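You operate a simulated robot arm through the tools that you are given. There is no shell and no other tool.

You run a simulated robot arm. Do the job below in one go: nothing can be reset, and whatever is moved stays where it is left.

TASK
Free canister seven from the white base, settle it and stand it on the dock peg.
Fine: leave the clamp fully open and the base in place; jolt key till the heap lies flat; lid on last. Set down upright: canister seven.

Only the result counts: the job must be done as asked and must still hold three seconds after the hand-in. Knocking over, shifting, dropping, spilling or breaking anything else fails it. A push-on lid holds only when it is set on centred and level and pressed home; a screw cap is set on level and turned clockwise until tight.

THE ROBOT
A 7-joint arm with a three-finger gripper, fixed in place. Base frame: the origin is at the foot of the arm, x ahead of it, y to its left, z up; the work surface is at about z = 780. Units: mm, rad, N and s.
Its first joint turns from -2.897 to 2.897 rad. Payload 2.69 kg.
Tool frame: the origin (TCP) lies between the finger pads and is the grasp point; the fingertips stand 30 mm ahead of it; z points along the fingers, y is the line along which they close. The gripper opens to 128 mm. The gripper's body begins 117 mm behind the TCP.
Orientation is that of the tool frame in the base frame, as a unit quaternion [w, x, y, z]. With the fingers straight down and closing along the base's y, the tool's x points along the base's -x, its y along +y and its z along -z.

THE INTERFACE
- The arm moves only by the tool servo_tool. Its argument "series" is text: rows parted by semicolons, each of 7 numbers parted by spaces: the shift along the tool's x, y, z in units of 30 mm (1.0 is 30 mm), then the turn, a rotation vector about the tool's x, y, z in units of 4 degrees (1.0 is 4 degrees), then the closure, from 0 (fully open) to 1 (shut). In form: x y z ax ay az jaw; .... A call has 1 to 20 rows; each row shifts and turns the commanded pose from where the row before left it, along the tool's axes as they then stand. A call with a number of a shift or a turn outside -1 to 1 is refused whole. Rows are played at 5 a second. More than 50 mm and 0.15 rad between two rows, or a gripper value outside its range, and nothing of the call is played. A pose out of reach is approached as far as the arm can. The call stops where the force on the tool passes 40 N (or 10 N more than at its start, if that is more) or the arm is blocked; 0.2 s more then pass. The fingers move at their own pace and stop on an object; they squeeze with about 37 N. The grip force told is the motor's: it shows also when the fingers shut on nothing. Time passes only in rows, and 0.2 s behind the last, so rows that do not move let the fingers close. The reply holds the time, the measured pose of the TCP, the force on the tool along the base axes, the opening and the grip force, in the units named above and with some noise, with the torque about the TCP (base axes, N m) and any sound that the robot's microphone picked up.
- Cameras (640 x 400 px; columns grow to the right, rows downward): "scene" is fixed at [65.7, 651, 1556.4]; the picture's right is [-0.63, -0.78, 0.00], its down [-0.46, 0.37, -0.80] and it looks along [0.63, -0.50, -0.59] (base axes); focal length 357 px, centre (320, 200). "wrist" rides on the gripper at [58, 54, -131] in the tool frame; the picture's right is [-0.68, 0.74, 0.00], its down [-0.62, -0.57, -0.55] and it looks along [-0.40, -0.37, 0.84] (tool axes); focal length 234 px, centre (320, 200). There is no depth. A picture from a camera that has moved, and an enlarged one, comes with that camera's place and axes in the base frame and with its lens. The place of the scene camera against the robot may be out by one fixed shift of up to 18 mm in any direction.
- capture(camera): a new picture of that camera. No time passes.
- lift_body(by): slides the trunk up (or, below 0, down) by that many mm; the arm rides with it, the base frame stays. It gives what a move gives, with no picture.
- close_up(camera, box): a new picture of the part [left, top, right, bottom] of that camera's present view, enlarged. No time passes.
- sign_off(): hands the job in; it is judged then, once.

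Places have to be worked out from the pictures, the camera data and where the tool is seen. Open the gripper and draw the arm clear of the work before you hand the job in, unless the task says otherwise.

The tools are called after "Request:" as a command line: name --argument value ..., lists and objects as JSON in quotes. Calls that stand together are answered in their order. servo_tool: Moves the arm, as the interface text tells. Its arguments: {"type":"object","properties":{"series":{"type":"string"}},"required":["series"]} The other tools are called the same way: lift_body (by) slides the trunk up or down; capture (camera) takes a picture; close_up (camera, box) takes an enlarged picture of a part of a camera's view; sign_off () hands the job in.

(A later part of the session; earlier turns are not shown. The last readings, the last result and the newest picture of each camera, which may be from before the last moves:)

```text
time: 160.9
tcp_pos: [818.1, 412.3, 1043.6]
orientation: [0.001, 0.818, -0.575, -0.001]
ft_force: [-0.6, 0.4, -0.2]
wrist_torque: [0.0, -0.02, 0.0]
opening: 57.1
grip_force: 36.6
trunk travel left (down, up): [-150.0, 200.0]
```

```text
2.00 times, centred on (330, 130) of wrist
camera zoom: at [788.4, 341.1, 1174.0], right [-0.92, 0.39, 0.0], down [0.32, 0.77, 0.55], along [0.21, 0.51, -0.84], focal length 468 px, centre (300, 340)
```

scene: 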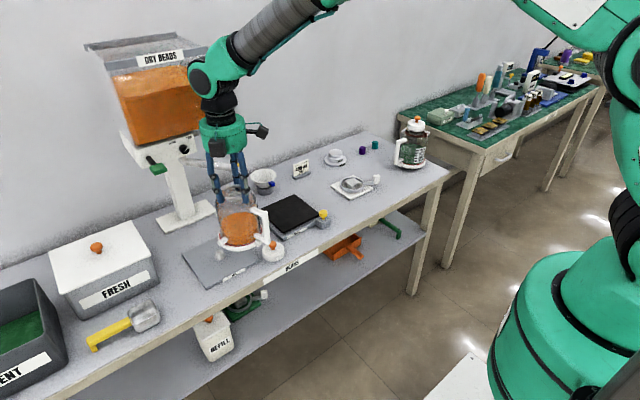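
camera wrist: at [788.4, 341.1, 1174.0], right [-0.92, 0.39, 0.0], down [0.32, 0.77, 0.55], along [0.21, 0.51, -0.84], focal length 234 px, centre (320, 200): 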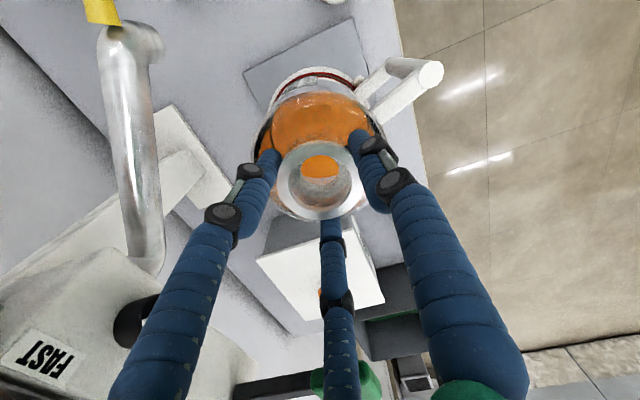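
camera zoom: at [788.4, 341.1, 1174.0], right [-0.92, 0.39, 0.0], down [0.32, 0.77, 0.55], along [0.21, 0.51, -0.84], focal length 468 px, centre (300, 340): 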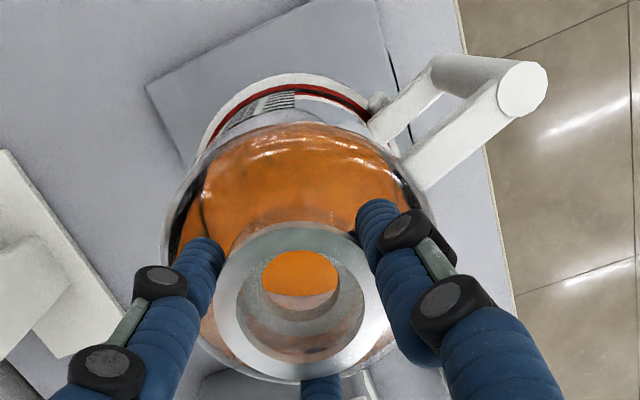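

Comparing plate centre, peg and canister in the scene picture, the canister sits a few mm too far in +x/+y. I shift by about (-3.5,-4.5) and lower 40 mm to recheck closer to the peg.

Request:
servo_tool --series "0.05 0.08 0.15 0 0 0 1; 0.05 0.08 0.25 0 0 0 1; 0 0 0.3 0 0 0 1; 0 0 0.3 0 0 0 1; 0 0 0.2 0 0 0 1; 0 0 0.13 0 0 0 1; 0 0 0 0 0 0 1; 0 0 0 0 0 0 1"

Request:
close_up --camera "scene" --box '[175, 190, 265, 290]'

Request:
close_up --camera "scene" --box '[120, 100, 260, 220]'

```text
time: 162.7
tcp_pos: [815.5, 407.9, 1005.4]
orientation: [0.001, 0.818, -0.575, 0.0]
ft_force: [-0.2, 0.7, 0.6]
wrist_torque: [0.03, 0.02, 0.01]
opening: 57.1
grip_force: 37.3
trunk travel left (down, up): [-150.0, 200.0]
```

```text
4.00 times, centred on (220, 240) of scene
camera zoom: at [65.7, 651.0, 1556.4], right [-0.63, -0.78, 0.0], down [-0.46, 0.37, -0.8], along [0.63, -0.5, -0.59], focal length 1426 px, centre (720, 40)
```

zoom: 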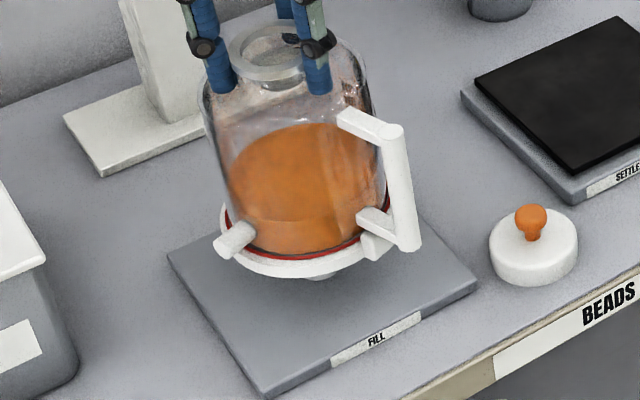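

```text
3.33 times, centred on (190, 160) of scene
camera zoom: at [65.7, 651.0, 1556.4], right [-0.63, -0.78, 0.0], down [-0.46, 0.37, -0.8], along [0.63, -0.5, -0.59], focal length 1189 px, centre (753, 333)
```

zoom: 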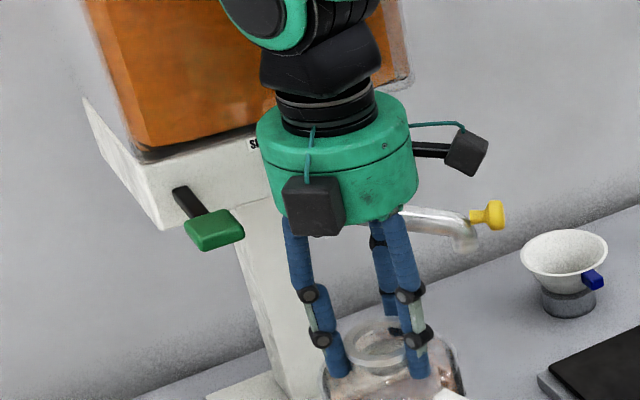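

Now the canister's bottom centre lines up with the plate centre within ~1–2 mm in the picture, and the peg's edge just shows under the collar. The hand is clear of the paddle. I lower further in small steps, checking the force each time.

Request:
servo_tool --series "0 0 0.2 0 0 0 1; 0 0 0.2 0 0 0 1; 0 0 0.1 0 0 0 1; 0 0 0 0 0 0 1"

Request:
servo_tool --series "0 0 0.1 0 0 0 1; 0 0 0 0 0 0 1"

Request:
close_up --camera "scene" --box '[175, 190, 265, 290]'

```text
time: 163.7
tcp_pos: [814.5, 407.0, 988.4]
orientation: [0.001, 0.818, -0.575, -0.001]
ft_force: [0.0, 0.8, -0.1]
wrist_torque: [-0.01, -0.06, 0.01]
opening: 57.1
grip_force: 37.3
trunk travel left (down, up): [-150.0, 200.0]
```

```text
time: 164.3
tcp_pos: [814.3, 407.8, 986.2]
orientation: [0.001, 0.818, -0.575, 0.0]
ft_force: [0.1, -0.5, -0.4]
wrist_torque: [0.02, 0.04, -0.04]
opening: 57.0
grip_force: 37.6
trunk travel left (down, up): [-150.0, 200.0]
```

```text
4.00 times, centred on (220, 240) of scene
camera zoom: at [65.7, 651.0, 1556.4], right [-0.63, -0.78, 0.0], down [-0.46, 0.37, -0.8], along [0.63, -0.5, -0.59], focal length 1426 px, centre (720, 40)
```

zoom: 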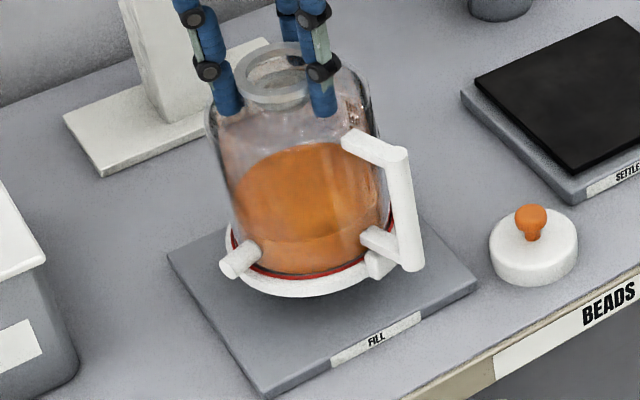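

No contact yet. Continuing in 2–3 mm steps.

Request:
servo_tool --series "0.01 0.02 0.1 0 0 0 1; 0 0 0 0 0 0 1"

Request:
servo_tool --series "0 0 0.08 0 0 0 1; 0 0 0 0 0 0 1"

Request:
close_up --camera "scene" --box '[180, 220, 250, 280]'

```text
time: 164.9
tcp_pos: [815.0, 408.1, 981.9]
orientation: [0.001, 0.818, -0.575, 0.0]
ft_force: [-0.7, 0.2, 0.5]
wrist_torque: [-0.02, 0.03, 0.02]
opening: 57.1
grip_force: 37.3
trunk travel left (down, up): [-150.0, 200.0]
```

```text
time: 165.5
tcp_pos: [814.1, 407.4, 978.7]
orientation: [0.001, 0.818, -0.575, 0.0]
ft_force: [-0.6, -0.4, 0.1]
wrist_torque: [-0.01, 0.0, -0.02]
opening: 57.2
grip_force: 37.4
trunk travel left (down, up): [-150.0, 200.0]
```

```text
6.67 times, centred on (215, 250) of scene
camera zoom: at [65.7, 651.0, 1556.4], right [-0.63, -0.78, 0.0], down [-0.46, 0.37, -0.8], along [0.63, -0.5, -0.59], focal length 2378 px, centre (1020, -133)
```

zoom: 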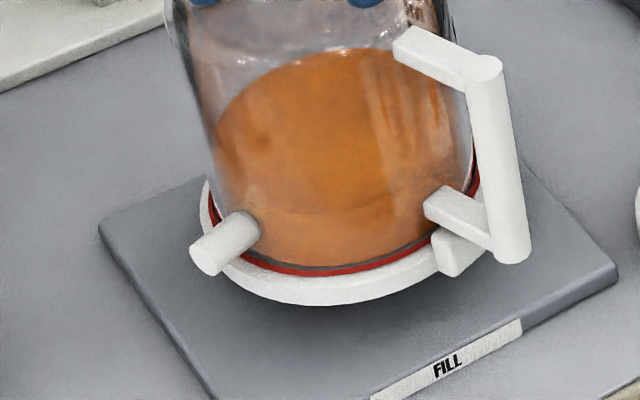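

Still free; continuing step by step.

Request:
servo_tool --series "0 0 0.08 0 0 0 1; 0 0 0 0 0 0 1"

Request:
servo_tool --series "0 0 0.08 0 0 0 1; 0 0 0 0 0 0 1"

Request:
close_up --camera "scene" --box '[180, 220, 250, 280]'

```text
time: 166.1
tcp_pos: [815.3, 407.8, 977.3]
orientation: [0.001, 0.818, -0.575, 0.0]
ft_force: [-0.2, -0.4, 0.0]
wrist_torque: [0.0, -0.01, 0.04]
opening: 57.2
grip_force: 37.4
trunk travel left (down, up): [-150.0, 200.0]
```

```text
time: 166.7
tcp_pos: [813.6, 408.1, 975.1]
orientation: [0.001, 0.818, -0.575, -0.001]
ft_force: [0.2, 0.4, -0.6]
wrist_torque: [0.01, -0.04, 0.03]
opening: 57.0
grip_force: 37.1
trunk travel left (down, up): [-150.0, 200.0]
```

```text
6.67 times, centred on (215, 250) of scene
camera zoom: at [65.7, 651.0, 1556.4], right [-0.63, -0.78, 0.0], down [-0.46, 0.37, -0.8], along [0.63, -0.5, -0.59], focal length 2378 px, centre (1020, -133)
```

zoom: 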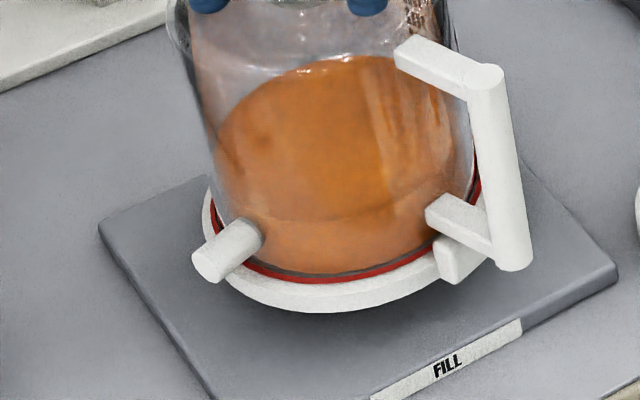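

About 15 mm to go by my estimate. Continue.

Request:
servo_tool --series "0 0 0.08 0 0 0 1; 0 0 0 0 0 0 1"

Request:
servo_tool --series "0 0 0.08 0 0 0 1; 0 0 0 0 0 0 1"

Request:
servo_tool --series "0 0 0.06 0 0 0 1; 0 0 0 0 0 0 1"

Request:
close_up --camera "scene" --box '[180, 220, 250, 280]'

```text
time: 167.3
tcp_pos: [814.4, 408.3, 974.3]
orientation: [0.0, 0.818, -0.575, 0.0]
ft_force: [-0.3, -0.9, 0.4]
wrist_torque: [0.01, -0.02, -0.01]
opening: 56.9
grip_force: 37.1
trunk travel left (down, up): [-150.0, 200.0]
```

```text
time: 167.9
tcp_pos: [813.9, 408.8, 971.6]
orientation: [0.001, 0.818, -0.575, 0.0]
ft_force: [-0.5, 0.3, -0.7]
wrist_torque: [0.0, 0.02, 0.0]
opening: 57.1
grip_force: 37.2
trunk travel left (down, up): [-150.0, 200.0]
```

```text
time: 168.5
tcp_pos: [814.2, 408.0, 971.0]
orientation: [-0.001, 0.818, -0.575, 0.0]
ft_force: [0.0, -0.7, -0.5]
wrist_torque: [-0.23, 0.3, 0.04]
opening: 57.2
grip_force: 37.0
trunk travel left (down, up): [-150.0, 200.0]
```

```text
6.67 times, centred on (215, 250) of scene
camera zoom: at [65.7, 651.0, 1556.4], right [-0.63, -0.78, 0.0], down [-0.46, 0.37, -0.8], along [0.63, -0.5, -0.59], focal length 2378 px, centre (1020, -133)
```

zoom: 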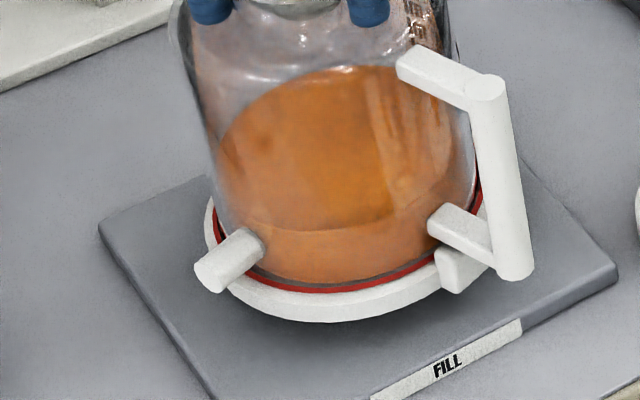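

A small torque appeared (about -0.23, +0.3), i.e. the peg is nudging the canister toward (-x,-y), which agrees with the picture (≈2 mm off). I shift by (-2,-2) and re-read.

Request:
servo_tool --series "0.02 0.042 -0.03 0 0 0 1; 0.02 0.042 0 0 0 0 1; 0 0 0 0 0 0 1"

Request:
servo_tool --series "0 0 0.05 0 0 0 1; 0 0 0 0 0 0 1"

```text
time: 169.3
tcp_pos: [812.0, 406.0, 970.7]
orientation: [0.0, 0.818, -0.575, 0.0]
ft_force: [1.5, 0.2, -0.1]
wrist_torque: [0.08, -0.05, -0.03]
opening: 56.9
grip_force: 37.3
trunk travel left (down, up): [-150.0, 200.0]
```

```text
time: 169.9
tcp_pos: [811.4, 406.5, 969.6]
orientation: [0.0, 0.818, -0.575, -0.001]
ft_force: [-0.7, 0.8, 10.9]
wrist_torque: [-0.18, 0.63, -0.01]
opening: 57.0
grip_force: 36.9
trunk travel left (down, up): [-150.0, 200.0]
```

A firm vertical contact now (10.9 N at TCP z≈969.6). I check in the picture whether the collar is on the plate or still above it.

Request:
close_up --camera "scene" --box '[180, 220, 250, 280]'

Request:
close_up --camera "scene" --box '[195, 245, 235, 275]'

```text
6.67 times, centred on (215, 250) of scene
camera zoom: at [65.7, 651.0, 1556.4], right [-0.63, -0.78, 0.0], down [-0.46, 0.37, -0.8], along [0.63, -0.5, -0.59], focal length 2378 px, centre (1020, -133)
```

zoom: 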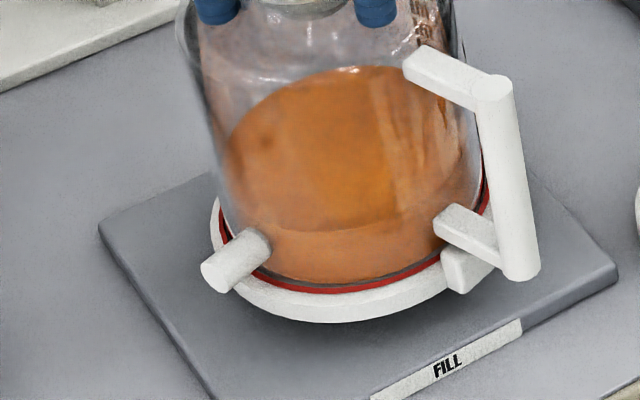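

```text
13.33 times, centred on (215, 260) of scene
camera zoom: at [65.7, 651.0, 1556.4], right [-0.63, -0.78, 0.0], down [-0.46, 0.37, -0.8], along [0.63, -0.5, -0.59], focal length 4755 px, centre (1720, -600)
```

zoom: 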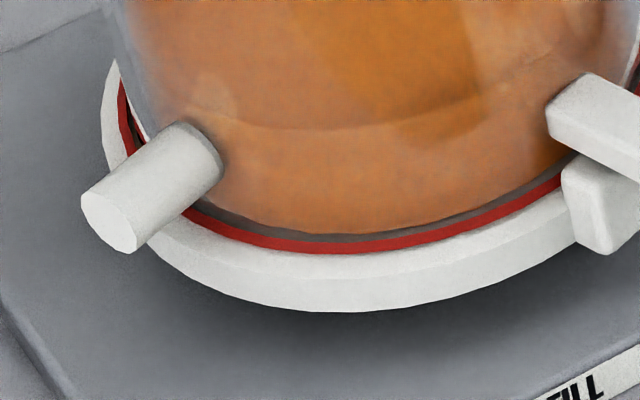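

Height check: the flange is now at z≈959, the same as it was standing on the white base (plate top ≈790), so the foot has reached the FILL plate with the peg inside the recess. I relieve the load slightly and read again.

Request:
servo_tool --series "0 0 -0.03 0 0 0 1; 0 0 0 0 0 0 1; 0 0 0 0 0 0 1"

Request:
close_up --camera "scene" --box '[175, 180, 255, 280]'

Request:
capture --camera "wrist"

```text
time: 170.7
tcp_pos: [812.4, 406.7, 969.5]
orientation: [0.0, 0.818, -0.575, 0.0]
ft_force: [3.8, 2.8, 6.7]
wrist_torque: [0.19, -0.28, -0.01]
opening: 57.5
grip_force: 37.2
trunk travel left (down, up): [-150.0, 200.0]
```

```text
4.00 times, centred on (215, 230) of scene
camera zoom: at [65.7, 651.0, 1556.4], right [-0.63, -0.78, 0.0], down [-0.46, 0.37, -0.8], along [0.63, -0.5, -0.59], focal length 1426 px, centre (740, 80)
```

zoom: 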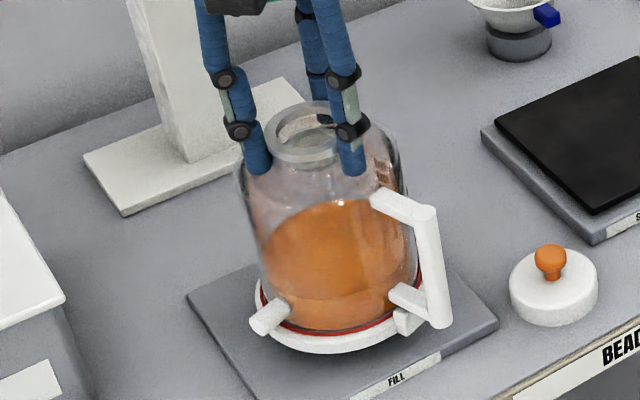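

```text
taken
camera wrist: at [782.0, 333.9, 1100.7], right [-0.92, 0.39, 0.0], down [0.32, 0.77, 0.55], along [0.21, 0.51, -0.84], focal length 234 px, centre (320, 200)
```

wrist: 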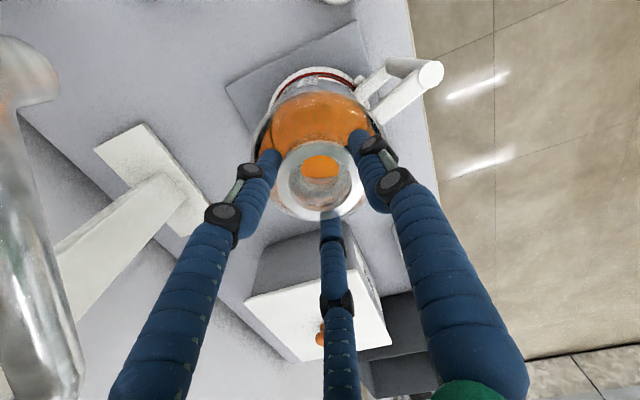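

There's now a sideways push of about (+3.8,+2.8) N — the peg is centring the canister back; the true centre lies between my two positions. I shift by about (+1.2,+0.9) and re-read.

Request:
servo_tool --series "-0.015 -0.048 -0.02 0 0 0 1; 0 0 0 0 0 0 1; 0 0 0 0 0 0 1"

```text
time: 171.5
tcp_pos: [813.4, 407.1, 970.4]
orientation: [0.0, 0.818, -0.575, -0.002]
ft_force: [-2.3, -1.0, 2.1]
wrist_torque: [-0.33, 0.61, -0.04]
opening: 57.2
grip_force: 37.4
trunk travel left (down, up): [-150.0, 200.0]
```

The lateral force flips sign within ~1 mm, so the peg sits snugly in the socket; centre ≈(812.9,406.8). I go back half a millimetre and then open the fingers gradually.

Request:
servo_tool --series "0.004 0.019 0.01 0 0 0 1; 0 0 0 0 0 0 1; 0 0 0 0 0 0 1"

Request:
servo_tool --series "0 0 0 0 0 0 0.58; 0 0 0 0 0 0 0.55; 0 0 0 0 0 0 0.53; 0 0 0 0 0 0 0.5; 0 0 0 0 0 0 0.46; 0 0 0 0 0 0 0.42; 0 0 0 0 0 0 0.42"

Request:
close_up --camera "scene" --box '[175, 180, 255, 280]'

Request:
close_up --camera "wrist" --box '[220, 80, 420, 230]'

```text
time: 172.3
tcp_pos: [812.6, 406.3, 971.0]
orientation: [0.001, 0.818, -0.575, 0.0]
ft_force: [-0.3, -0.9, -0.5]
wrist_torque: [-0.18, 0.11, 0.06]
opening: 57.3
grip_force: 36.7
trunk travel left (down, up): [-150.0, 200.0]
```

```text
time: 173.9
tcp_pos: [813.1, 407.2, 969.9]
orientation: [0.001, 0.818, -0.575, -0.002]
ft_force: [0.0, -1.2, -0.1]
wrist_torque: [0.02, 0.03, -0.01]
opening: 74.3
grip_force: 0.1
trunk travel left (down, up): [-150.0, 200.0]
```

```text
4.00 times, centred on (215, 230) of scene
camera zoom: at [65.7, 651.0, 1556.4], right [-0.63, -0.78, 0.0], down [-0.46, 0.37, -0.8], along [0.63, -0.5, -0.59], focal length 1426 px, centre (740, 80)
```

zoom: 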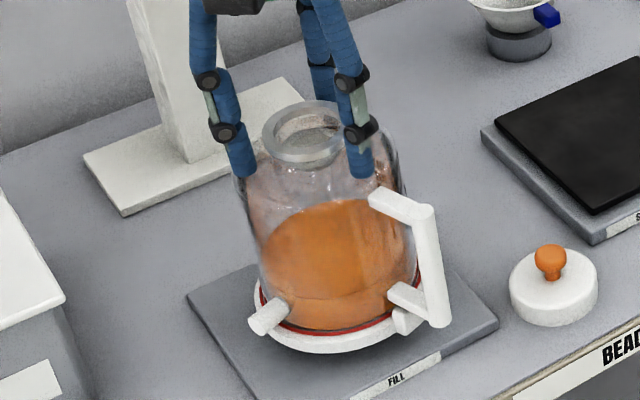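

```text
2.67 times, centred on (320, 155) of wrist
camera zoom: at [783.1, 334.5, 1100.8], right [-0.92, 0.39, 0.0], down [0.32, 0.77, 0.55], along [0.21, 0.51, -0.84], focal length 624 px, centre (320, 320)
```

zoom: 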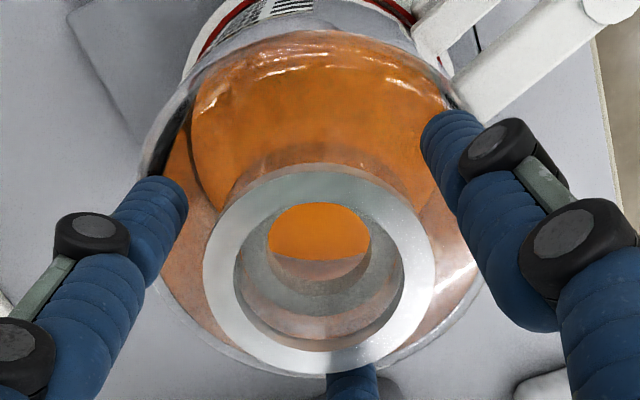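

Released: the canister stands on the dock peg, upright. I rise 33 mm (tips clear of the flange), narrow the fingers, then continue up past the paddle.

Request:
servo_tool --series "0 0 -0.2 0 0 0 0.42; 0 0 -0.4 0 0 0 0.42; 0 0 -0.5 0 0 0 0.42; 0 0 0 0 0 0 0.55; 0 0 0 0 0 0 0.6; 0 0 -0.5 0 0 0 0.6; 0 0 -0.8 0 0 0 0.6; 0 0 -0.8 0 0 0 0.6; 0 0 -0.6 0 0 0 0.6; 0 0 0 0 0 0 0.6"

Request:
close_up --camera "scene" --box '[130, 90, 290, 290]'

Request:
close_up --camera "wrist" --box '[220, 40, 420, 220]'

```text
time: 176.1
tcp_pos: [812.7, 407.2, 1084.3]
orientation: [0.001, 0.818, -0.575, 0.0]
ft_force: [-0.6, 0.1, -0.5]
wrist_torque: [0.02, -0.01, 0.03]
opening: 51.1
grip_force: 0.0
trunk travel left (down, up): [-150.0, 200.0]
```

```text
2.00 times, centred on (210, 190) of scene
camera zoom: at [65.7, 651.0, 1556.4], right [-0.63, -0.78, 0.0], down [-0.46, 0.37, -0.8], along [0.63, -0.5, -0.59], focal length 713 px, centre (540, 220)
```

zoom: 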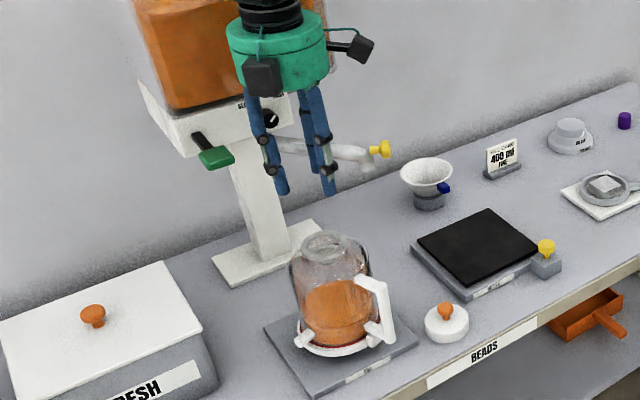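

```text
2.22 times, centred on (320, 130) of wrist
camera zoom: at [782.4, 334.4, 1215.2], right [-0.92, 0.39, 0.0], down [0.32, 0.77, 0.55], along [0.21, 0.51, -0.84], focal length 520 px, centre (320, 356)
```

zoom: 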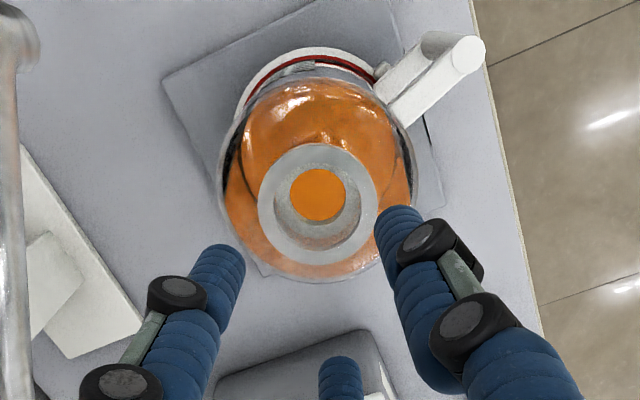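

The canister stands upright on the dock with the surface flat; flange centre (813.5,405.9), top z≈958. Next the lid: I go above it at (737,272), keeping this yaw, and look.

Request:
servo_tool --series "0.678 0.78 0 0 0 0 0.6; 0.678 0.78 0 0 0 0 0.6; 0.678 0.78 0 0 0 0 0.6; 0.678 0.78 0 0 0 0 0.6; 0.678 0.78 0 0 0 0 0.6; 0 0 0.85 0 0 0 0.5; 0 0 0.85 0 0 0 0.4; 0 0 0.85 0 0 0 0.3; 0 0 0.85 0 0 0 0.3; 0 0 0.85 0 0 0 0.3; 0 0 0.85 0 0 0 0.3; 0 0 0 0 0 0 0.3; 0 0 0 0 0 0 0.3"

Request:
capture --camera "wrist"

Request:
close_up --camera "wrist" --box '[240, 60, 400, 200]'

Request:
close_up --camera "scene" --box '[180, 140, 320, 290]'

```text
time: 178.9
tcp_pos: [734.9, 272.3, 930.8]
orientation: [0.001, 0.818, -0.575, -0.001]
ft_force: [0.4, 0.8, 0.1]
wrist_torque: [0.02, -0.02, 0.01]
opening: 89.2
grip_force: 0.0
trunk travel left (down, up): [-150.0, 200.0]
```

```text
taken
camera wrist: at [705.9, 199.1, 1061.3], right [-0.92, 0.39, 0.0], down [0.32, 0.77, 0.55], along [0.21, 0.51, -0.84], focal length 234 px, centre (320, 200)
```

wrist: 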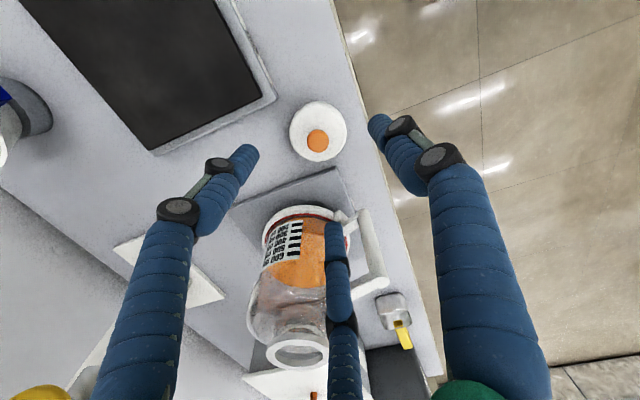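

```text
2.86 times, centred on (320, 130) of wrist
camera zoom: at [705.9, 199.1, 1061.3], right [-0.92, 0.39, 0.0], down [0.32, 0.77, 0.55], along [0.21, 0.51, -0.84], focal length 669 px, centre (320, 400)
```

zoom: 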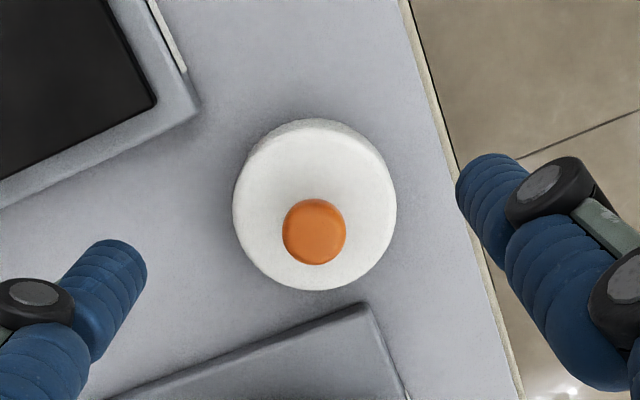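

```text
2.67 times, centred on (250, 215) of scene
camera zoom: at [65.7, 651.0, 1556.4], right [-0.63, -0.78, 0.0], down [-0.46, 0.37, -0.8], along [0.63, -0.5, -0.59], focal length 951 px, centre (507, 160)
```

zoom: 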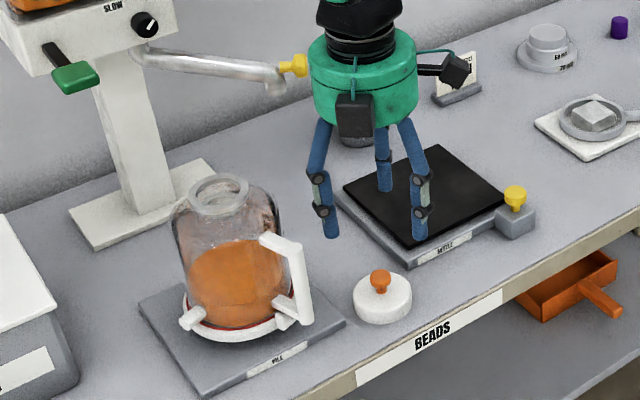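

The lid centre is at (739,273), lid top ≈798, knob head ≈812–827. I correct by a few mm and descend to TCP z≈836 with the fingers around the knob.

Request:
servo_tool --series "0.02 -0.124 0.5 0 0 0 0.35; 0 0 0.6 0 0 0 0.4; 0 0 0.6 0 0 0 0.45; 0 0 0.6 0 0 0 0.5; 0 0 0.5 0 0 0 0.55; 0 0 0.3 0 0 0 0.55; 0 0 0 0 0 0 0.55; 0 0 0 0 0 0 0.55"

Request:
capture --camera "wrist"

Request:
close_up --camera "scene" --box '[235, 200, 305, 280]'

```text
time: 180.7
tcp_pos: [741.5, 271.0, 838.0]
orientation: [-0.001, 0.818, -0.575, 0.0]
ft_force: [0.3, -0.5, -1.0]
wrist_torque: [0.0, -0.02, 0.02]
opening: 57.6
grip_force: 0.1
trunk travel left (down, up): [-150.0, 200.0]
```

```text
taken
camera wrist: at [711.3, 200.0, 968.9], right [-0.92, 0.39, 0.0], down [0.32, 0.77, 0.55], along [0.21, 0.51, -0.84], focal length 234 px, centre (320, 200)
```

wrist: 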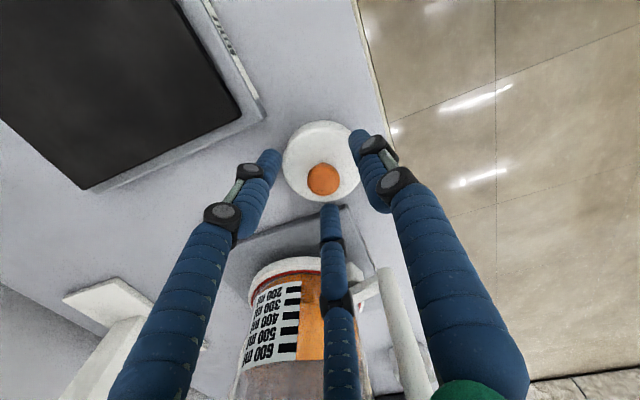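

```text
5.00 times, centred on (270, 240) of scene
camera zoom: at [65.7, 651.0, 1556.4], right [-0.63, -0.78, 0.0], down [-0.46, 0.37, -0.8], along [0.63, -0.5, -0.59], focal length 1783 px, centre (570, 0)
```

zoom: 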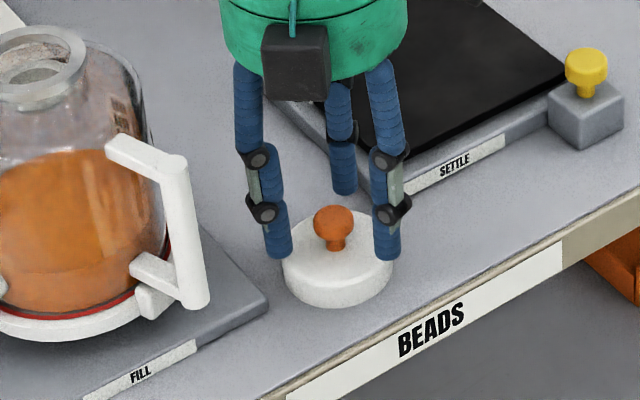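

The fingers surround the knob head. I lower another 4 mm so the tips reach just below the head, then close.

Request:
servo_tool --series "0 0.04 0.14 0 0 0 0.55; 0 0 0 0 0 0 0.55; 0 0 0 0 0 0 0.65; 0 0 0 0 0 0 0.75; 0 0 0 0 0 0 0.82; 0 0 0 0 0 0 0.88; 0 0 0 0 0 0 0.88"

Request:
servo_tool --series "0 0 0 0 0 0 1; 0 0 0 0 0 0 1; 0 0 0 0 0 0 1"

Request:
close_up --camera "scene" --box '[245, 210, 305, 280]'

Request:
close_up --camera "wrist" --box '[240, 100, 400, 230]'

```text
time: 182.3
tcp_pos: [739.3, 271.7, 834.3]
orientation: [0.0, 0.818, -0.575, -0.001]
ft_force: [0.2, 0.1, -0.2]
wrist_torque: [0.03, -0.01, 0.0]
opening: 21.6
grip_force: 37.3
trunk travel left (down, up): [-150.0, 200.0]
```

```text
time: 183.1
tcp_pos: [740.2, 271.0, 834.4]
orientation: [0.0, 0.819, -0.574, -0.001]
ft_force: [0.1, -0.1, -0.5]
wrist_torque: [0.0, -0.03, -0.02]
opening: 21.3
grip_force: 37.5
trunk travel left (down, up): [-150.0, 200.0]
```

```text
5.71 times, centred on (275, 245) of scene
camera zoom: at [65.7, 651.0, 1556.4], right [-0.63, -0.78, 0.0], down [-0.46, 0.37, -0.8], along [0.63, -0.5, -0.59], focal length 2038 px, centre (577, -57)
```

zoom: 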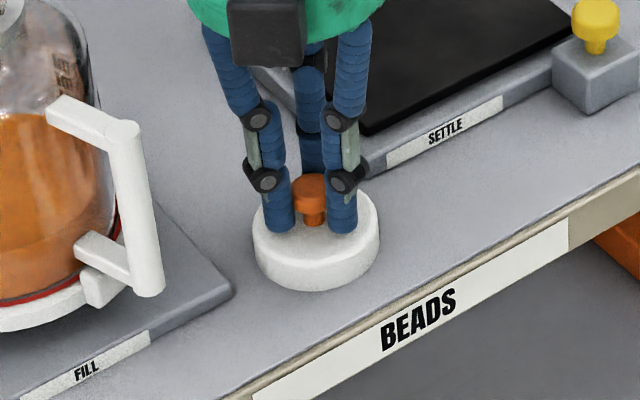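

```text
3.08 times, centred on (320, 165) of wrist
camera zoom: at [710.4, 199.6, 964.7], right [-0.92, 0.39, 0.0], down [0.32, 0.77, 0.55], along [0.21, 0.51, -0.84], focal length 720 px, centre (320, 308)
```

zoom: 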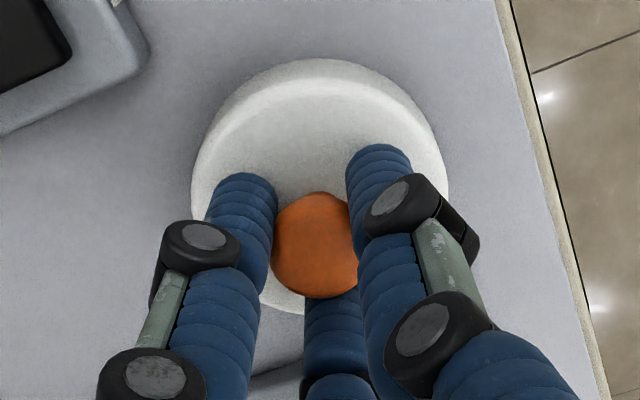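

The knob is gripped (21.3 mm, 37 N). I lift the lid, checking that it comes up level.

Request:
servo_tool --series "0 0 -0.2 0 0 0 1; 0 0 -0.4 0 0 0 1; 0 0 -0.6 0 0 0 1; 0 0 0 0 0 0 1"

Request:
close_up --camera "scene" --box '[235, 190, 305, 270]'

Request:
close_up --camera "wrist" --box '[240, 100, 400, 230]'

```text
time: 184.1
tcp_pos: [740.0, 271.4, 868.5]
orientation: [0.0, 0.819, -0.574, -0.002]
ft_force: [-0.2, -0.7, -0.1]
wrist_torque: [0.02, -0.03, 0.0]
opening: 21.4
grip_force: 36.7
trunk travel left (down, up): [-150.0, 200.0]
```

```text
5.00 times, centred on (270, 230) of scene
camera zoom: at [65.7, 651.0, 1556.4], right [-0.63, -0.78, 0.0], down [-0.46, 0.37, -0.8], along [0.63, -0.5, -0.59], focal length 1783 px, centre (570, 50)
```

zoom: 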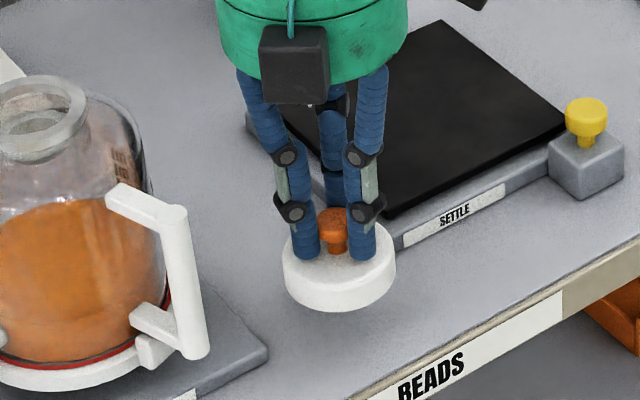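

```text
3.08 times, centred on (320, 165) of wrist
camera zoom: at [709.9, 198.6, 999.8], right [-0.92, 0.39, 0.0], down [0.32, 0.77, 0.55], along [0.21, 0.51, -0.84], focal length 720 px, centre (320, 308)
```

zoom: 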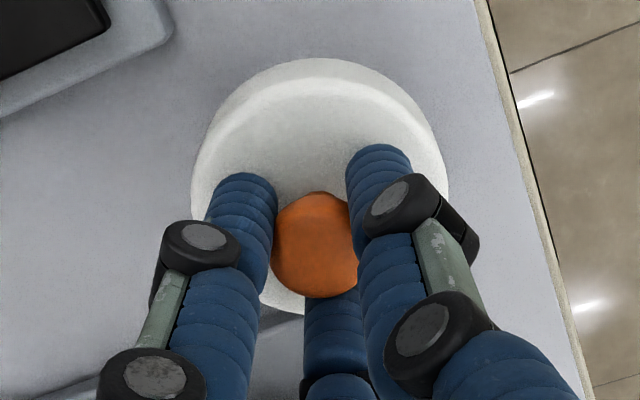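

The lid hangs level. I raise it to TCP z≈1060 and bring it over the canister's neck at (813.1,406.5).

Request:
servo_tool --series "0 0 -0.5 0 0 0 1; 0 0 -0.85 0 0 0 1; 0 0 -0.85 0 0 0 1; 0 0 -0.85 0 0 0 1; 0 0 -0.85 0 0 0 1; 0 0 -0.85 0 0 0 1; 0 0 -0.85 0 0 0 1; 0 0 -0.55 0 0 0 1; 0 0 -0.25 0 0 0 1; 0 0 0 0 0 0 1"

Request:
servo_tool --series "-0.302 -0.342 0 0 0 0 1; -0.604 -0.683 0 0 0 0 1; -0.604 -0.683 0 0 0 0 1; -0.604 -0.683 0 0 0 0 1; -0.604 -0.683 0 0 0 0 1; -0.423 -0.478 0 0 0 0 1; -0.242 -0.273 0 0 0 0 1; 0 0 0 0 0 0 1; 0 0 0 0 0 0 1"

Request:
close_up --camera "scene" --box '[150, 120, 270, 280]'

Request:
capture --camera "wrist"

```text
time: 186.3
tcp_pos: [739.7, 271.3, 1061.7]
orientation: [0.001, 0.819, -0.574, -0.001]
ft_force: [-0.8, 0.2, 0.0]
wrist_torque: [-0.04, 0.02, -0.02]
opening: 21.6
grip_force: 36.8
trunk travel left (down, up): [-150.0, 200.0]
```

```text
time: 188.3
tcp_pos: [814.1, 406.4, 1061.8]
orientation: [0.001, 0.818, -0.575, -0.001]
ft_force: [-0.5, 0.3, 0.0]
wrist_torque: [-0.01, 0.01, 0.01]
opening: 21.5
grip_force: 37.3
trunk travel left (down, up): [-150.0, 200.0]
```

```text
2.50 times, centred on (210, 200) of scene
camera zoom: at [65.7, 651.0, 1556.4], right [-0.63, -0.78, 0.0], down [-0.46, 0.37, -0.8], along [0.63, -0.5, -0.59], focal length 892 px, centre (595, 200)
```

zoom: 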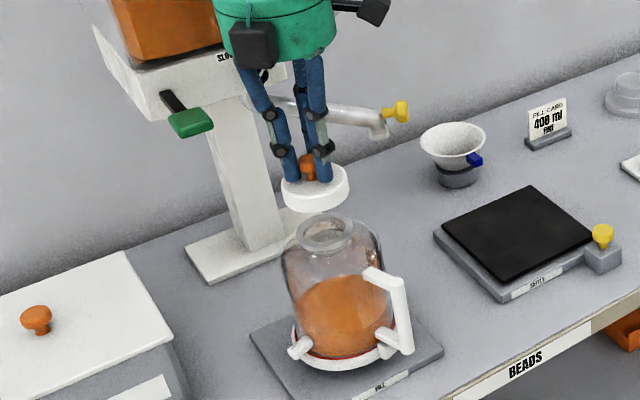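

```text
taken
camera wrist: at [783.8, 333.9, 1193.0], right [-0.92, 0.39, 0.0], down [0.32, 0.77, 0.55], along [0.21, 0.51, -0.84], focal length 234 px, centre (320, 200)
```

wrist: 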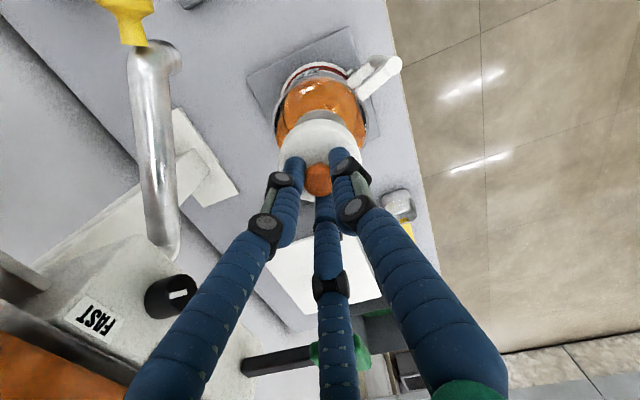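

I zoom in to check the lid's alignment over the neck.

Request:
close_up --camera "scene" --box '[180, 175, 240, 235]'

Request:
close_up --camera "wrist" --box '[260, 60, 390, 210]'

```text
6.67 times, centred on (210, 205) of scene
camera zoom: at [65.7, 651.0, 1556.4], right [-0.63, -0.78, 0.0], down [-0.46, 0.37, -0.8], along [0.63, -0.5, -0.59], focal length 2378 px, centre (1053, 167)
```

zoom: 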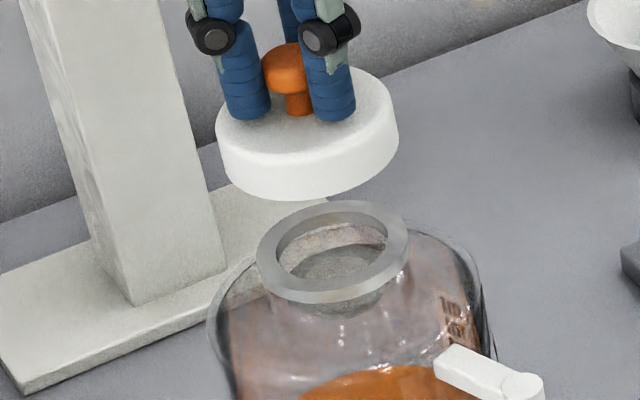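

```text
2.67 times, centred on (325, 135) of wrist
camera zoom: at [783.8, 333.9, 1193.0], right [-0.92, 0.39, 0.0], down [0.32, 0.77, 0.55], along [0.21, 0.51, -0.84], focal length 624 px, centre (307, 373)
```

zoom: 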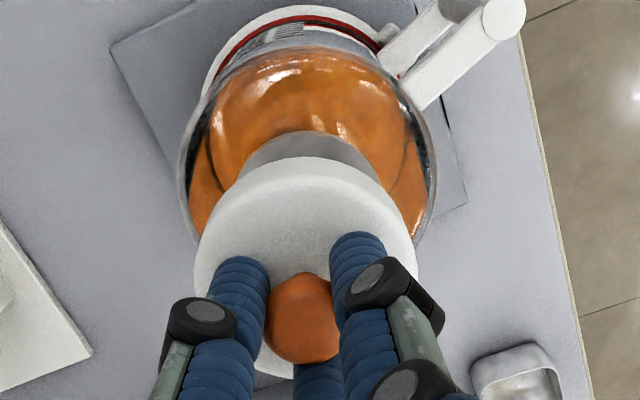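

Accounting for perspective, lid and flange are aligned within about 1 mm. I lower to TCP z≈1019 (lid rim a few mm above the flange), then go on in small steps.

Request:
servo_tool --series "0 0 0.3 0 0 0 1; 0 0 0.4 0 0 0 1; 0 0 0.4 0 0 0 1; 0 0 0.3 0 0 0 1; 0 0 0 0 0 0 1; 0 0 0 0 0 0 1"

Request:
close_up --camera "scene" --box '[180, 180, 240, 240]'

Request:
close_up --camera "wrist" --box '[260, 80, 390, 230]'

```text
time: 189.7
tcp_pos: [812.8, 405.3, 1020.1]
orientation: [-0.001, 0.818, -0.575, -0.001]
ft_force: [-0.1, 0.0, -0.7]
wrist_torque: [0.0, -0.02, 0.0]
opening: 21.3
grip_force: 36.9
trunk travel left (down, up): [-150.0, 200.0]
```

```text
6.67 times, centred on (210, 210) of scene
camera zoom: at [65.7, 651.0, 1556.4], right [-0.63, -0.78, 0.0], down [-0.46, 0.37, -0.8], along [0.63, -0.5, -0.59], focal length 2378 px, centre (1053, 133)
```

zoom: 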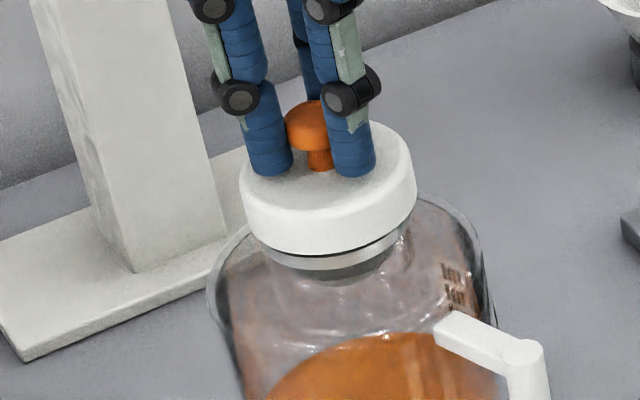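

```text
2.67 times, centred on (325, 155) of wrist
camera zoom: at [783.3, 333.7, 1150.6], right [-0.92, 0.39, 0.0], down [0.32, 0.77, 0.55], along [0.21, 0.51, -0.84], focal length 624 px, centre (307, 320)
```

zoom: 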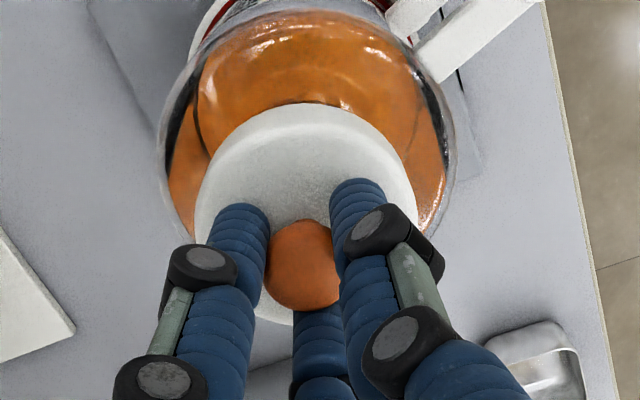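

Very well centred; about 4 mm gap. I go down in 1.5 mm steps, one at a time.

Request:
servo_tool --series "0 0 0.07 0 0 0 1; 0 0 0.05 0 0 0 1; 0 0 0 0 0 0 1"

Request:
servo_tool --series "0 0 0.05 0 0 0 1; 0 0 0 0 0 0 1"

```text
time: 190.5
tcp_pos: [813.1, 405.8, 1015.7]
orientation: [0.001, 0.818, -0.575, 0.0]
ft_force: [-0.2, 0.2, -0.9]
wrist_torque: [-0.02, 0.0, 0.02]
opening: 21.7
grip_force: 36.9
trunk travel left (down, up): [-150.0, 200.0]
```

```text
time: 191.1
tcp_pos: [814.2, 405.3, 1015.1]
orientation: [-0.001, 0.818, -0.575, 0.0]
ft_force: [0.4, 1.3, 7.0]
wrist_torque: [0.13, 0.0, -0.02]
opening: 21.7
grip_force: 36.4
trunk travel left (down, up): [-150.0, 200.0]
```

Contact at 7 N with almost no torque – the lid sits evenly on the flange. I press on in 1 mm steps.

Request:
servo_tool --series "0 0 0.04 0 0 0 1; 0 0 0 0 0 0 1"

Request:
close_up --camera "scene" --box '[185, 190, 235, 235]'

```text
time: 191.7
tcp_pos: [813.4, 405.3, 1016.2]
orientation: [-0.001, 0.818, -0.575, 0.0]
ft_force: [-0.3, 1.2, 16.8]
wrist_torque: [0.04, 0.03, -0.04]
opening: 21.5
grip_force: 36.7
trunk travel left (down, up): [-150.0, 200.0]
```

```text
8.89 times, centred on (210, 212) of scene
camera zoom: at [65.7, 651.0, 1556.4], right [-0.63, -0.78, 0.0], down [-0.46, 0.37, -0.8], along [0.63, -0.5, -0.59], focal length 3170 px, centre (1298, 89)
```

zoom: 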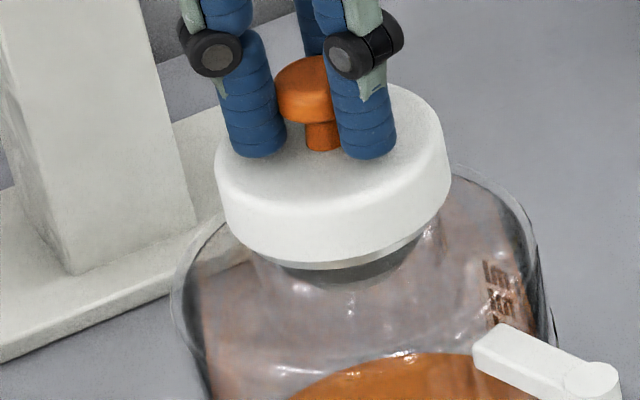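

The flange is nearly covered and the load is even (16.8 N, no torque). I keep pressing in small steps to seat it.

Request:
servo_tool --series "0 0 0.035 0 0 0 1; 0 0 0 0 0 0 1"

Request:
servo_tool --series "0 0 0.03 0 0 0 1; 0 0 0 0 0 0 1"

```text
time: 192.3
tcp_pos: [812.9, 406.7, 1015.4]
orientation: [-0.002, 0.818, -0.575, 0.001]
ft_force: [-0.1, 2.0, 29.0]
wrist_torque: [0.04, 0.0, 0.01]
opening: 21.5
grip_force: 37.1
trunk travel left (down, up): [-150.0, 200.0]
```

```text
time: 193.1
tcp_pos: [814.9, 406.8, 1015.1]
orientation: [-0.004, 0.818, -0.576, 0.001]
ft_force: [1.6, 1.0, 5.9]
wrist_torque: [0.09, -0.2, -0.02]
opening: 21.3
grip_force: 37.2
trunk travel left (down, up): [-150.0, 200.0]
stopped in row 2: the force on the tool passed its limit at 40 N (the readings are from after the stop); the commanded pose is now the measured one
```

The force spiked past 40 N and the call stopped; no snap was heard. I look at how the lid sits now.

Request:
close_up --camera "scene" --box '[185, 190, 235, 235]'

Request:
close_up --camera "wrist" --box '[260, 80, 390, 230]'

Request:
close_up --camera "scene" --box '[390, 110, 440, 150]'

```text
8.89 times, centred on (210, 212) of scene
camera zoom: at [65.7, 651.0, 1556.4], right [-0.63, -0.78, 0.0], down [-0.46, 0.37, -0.8], along [0.63, -0.5, -0.59], focal length 3170 px, centre (1298, 89)
```

zoom: 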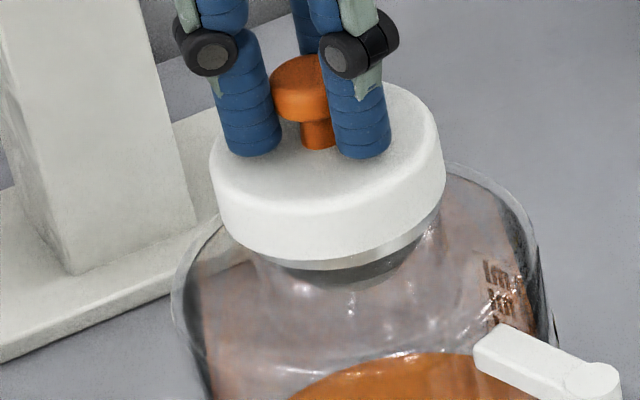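

```text
2.67 times, centred on (325, 155) of wrist
camera zoom: at [784.0, 334.2, 1145.8], right [-0.92, 0.39, 0.0], down [0.32, 0.77, 0.55], along [0.22, 0.51, -0.83], focal length 624 px, centre (307, 320)
```

zoom: 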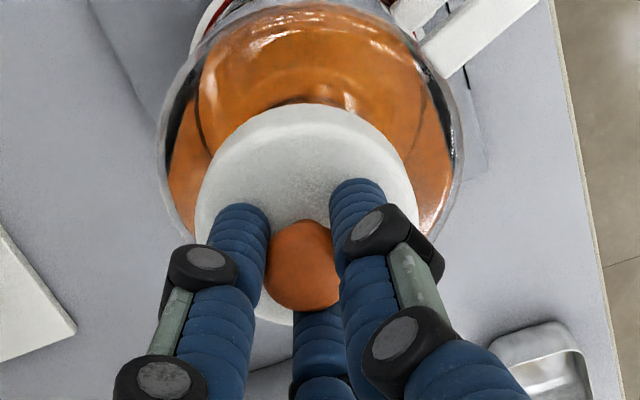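

```text
10.00 times, centred on (415, 130) of scene
camera zoom: at [65.7, 651.0, 1556.4], right [-0.63, -0.78, 0.0], down [-0.46, 0.37, -0.8], along [0.63, -0.5, -0.59], focal length 3566 px, centre (-630, 900)
```

zoom: 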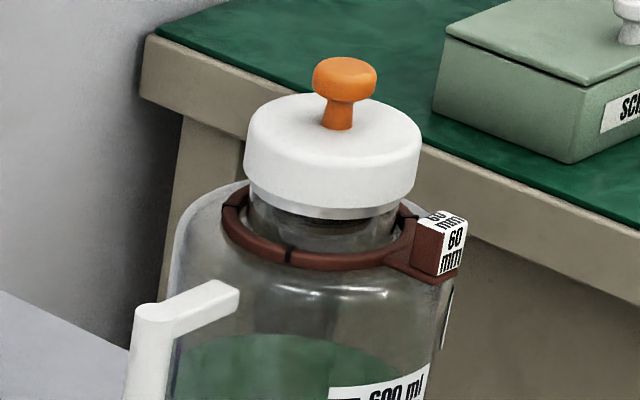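

On the green canister the seated lid also leaves a thin band of flange visible, just like mine now. I compare both at higher zoom.

Request:
close_up --camera "scene" --box '[194, 205, 228, 230]'

Request:
close_up --camera "scene" --box '[402, 118, 430, 140]'

```text
16.00 times, centred on (211, 218) of scene
camera zoom: at [65.7, 651.0, 1556.4], right [-0.63, -0.78, 0.0], down [-0.46, 0.37, -0.8], along [0.63, -0.5, -0.59], focal length 5706 px, centre (2064, -80)
```

zoom: 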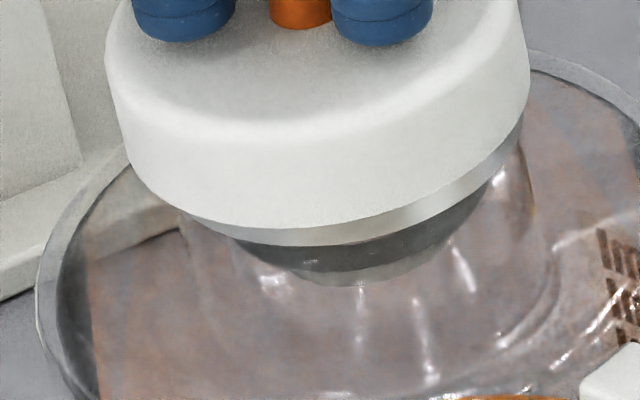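

```text
16.00 times, centred on (416, 129) of scene
camera zoom: at [65.7, 651.0, 1556.4], right [-0.63, -0.78, 0.0], down [-0.46, 0.37, -0.8], along [0.63, -0.5, -0.59], focal length 5706 px, centre (-1216, 1336)
```

zoom: 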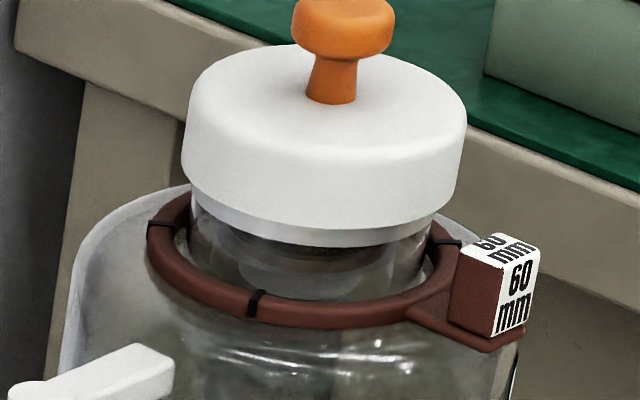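

Both lids sit at nearly the same height, but mine slid ~2 mm sideways at the overload, so it isn't locked. I raise it a few mm to see whether it comes off freely.

Request:
servo_tool --series "0 0 -0.05 0 0 0 1; 0 0 -0.05 0 0 0 1; 0 0 0 0 0 0 1"

Request:
close_up --camera "scene" --box '[185, 190, 235, 235]'

```text
time: 193.9
tcp_pos: [814.1, 406.1, 1016.0]
orientation: [-0.002, 0.818, -0.575, 0.0]
ft_force: [0.1, -0.1, 0.0]
wrist_torque: [-0.01, -0.03, 0.03]
opening: 21.6
grip_force: 37.0
trunk travel left (down, up): [-150.0, 200.0]
```

```text
8.89 times, centred on (210, 212) of scene
camera zoom: at [65.7, 651.0, 1556.4], right [-0.63, -0.78, 0.0], down [-0.46, 0.37, -0.8], along [0.63, -0.5, -0.59], focal length 3170 px, centre (1298, 89)
```

zoom: 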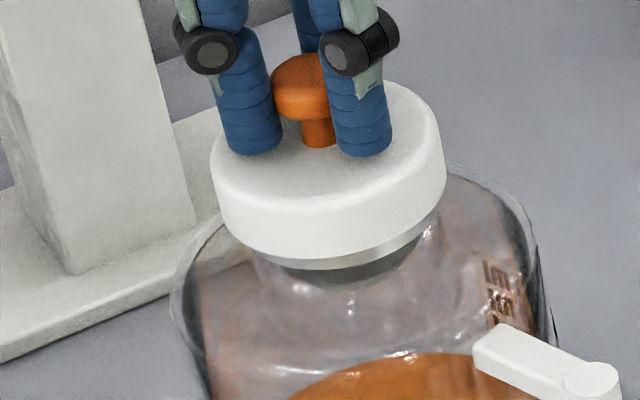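

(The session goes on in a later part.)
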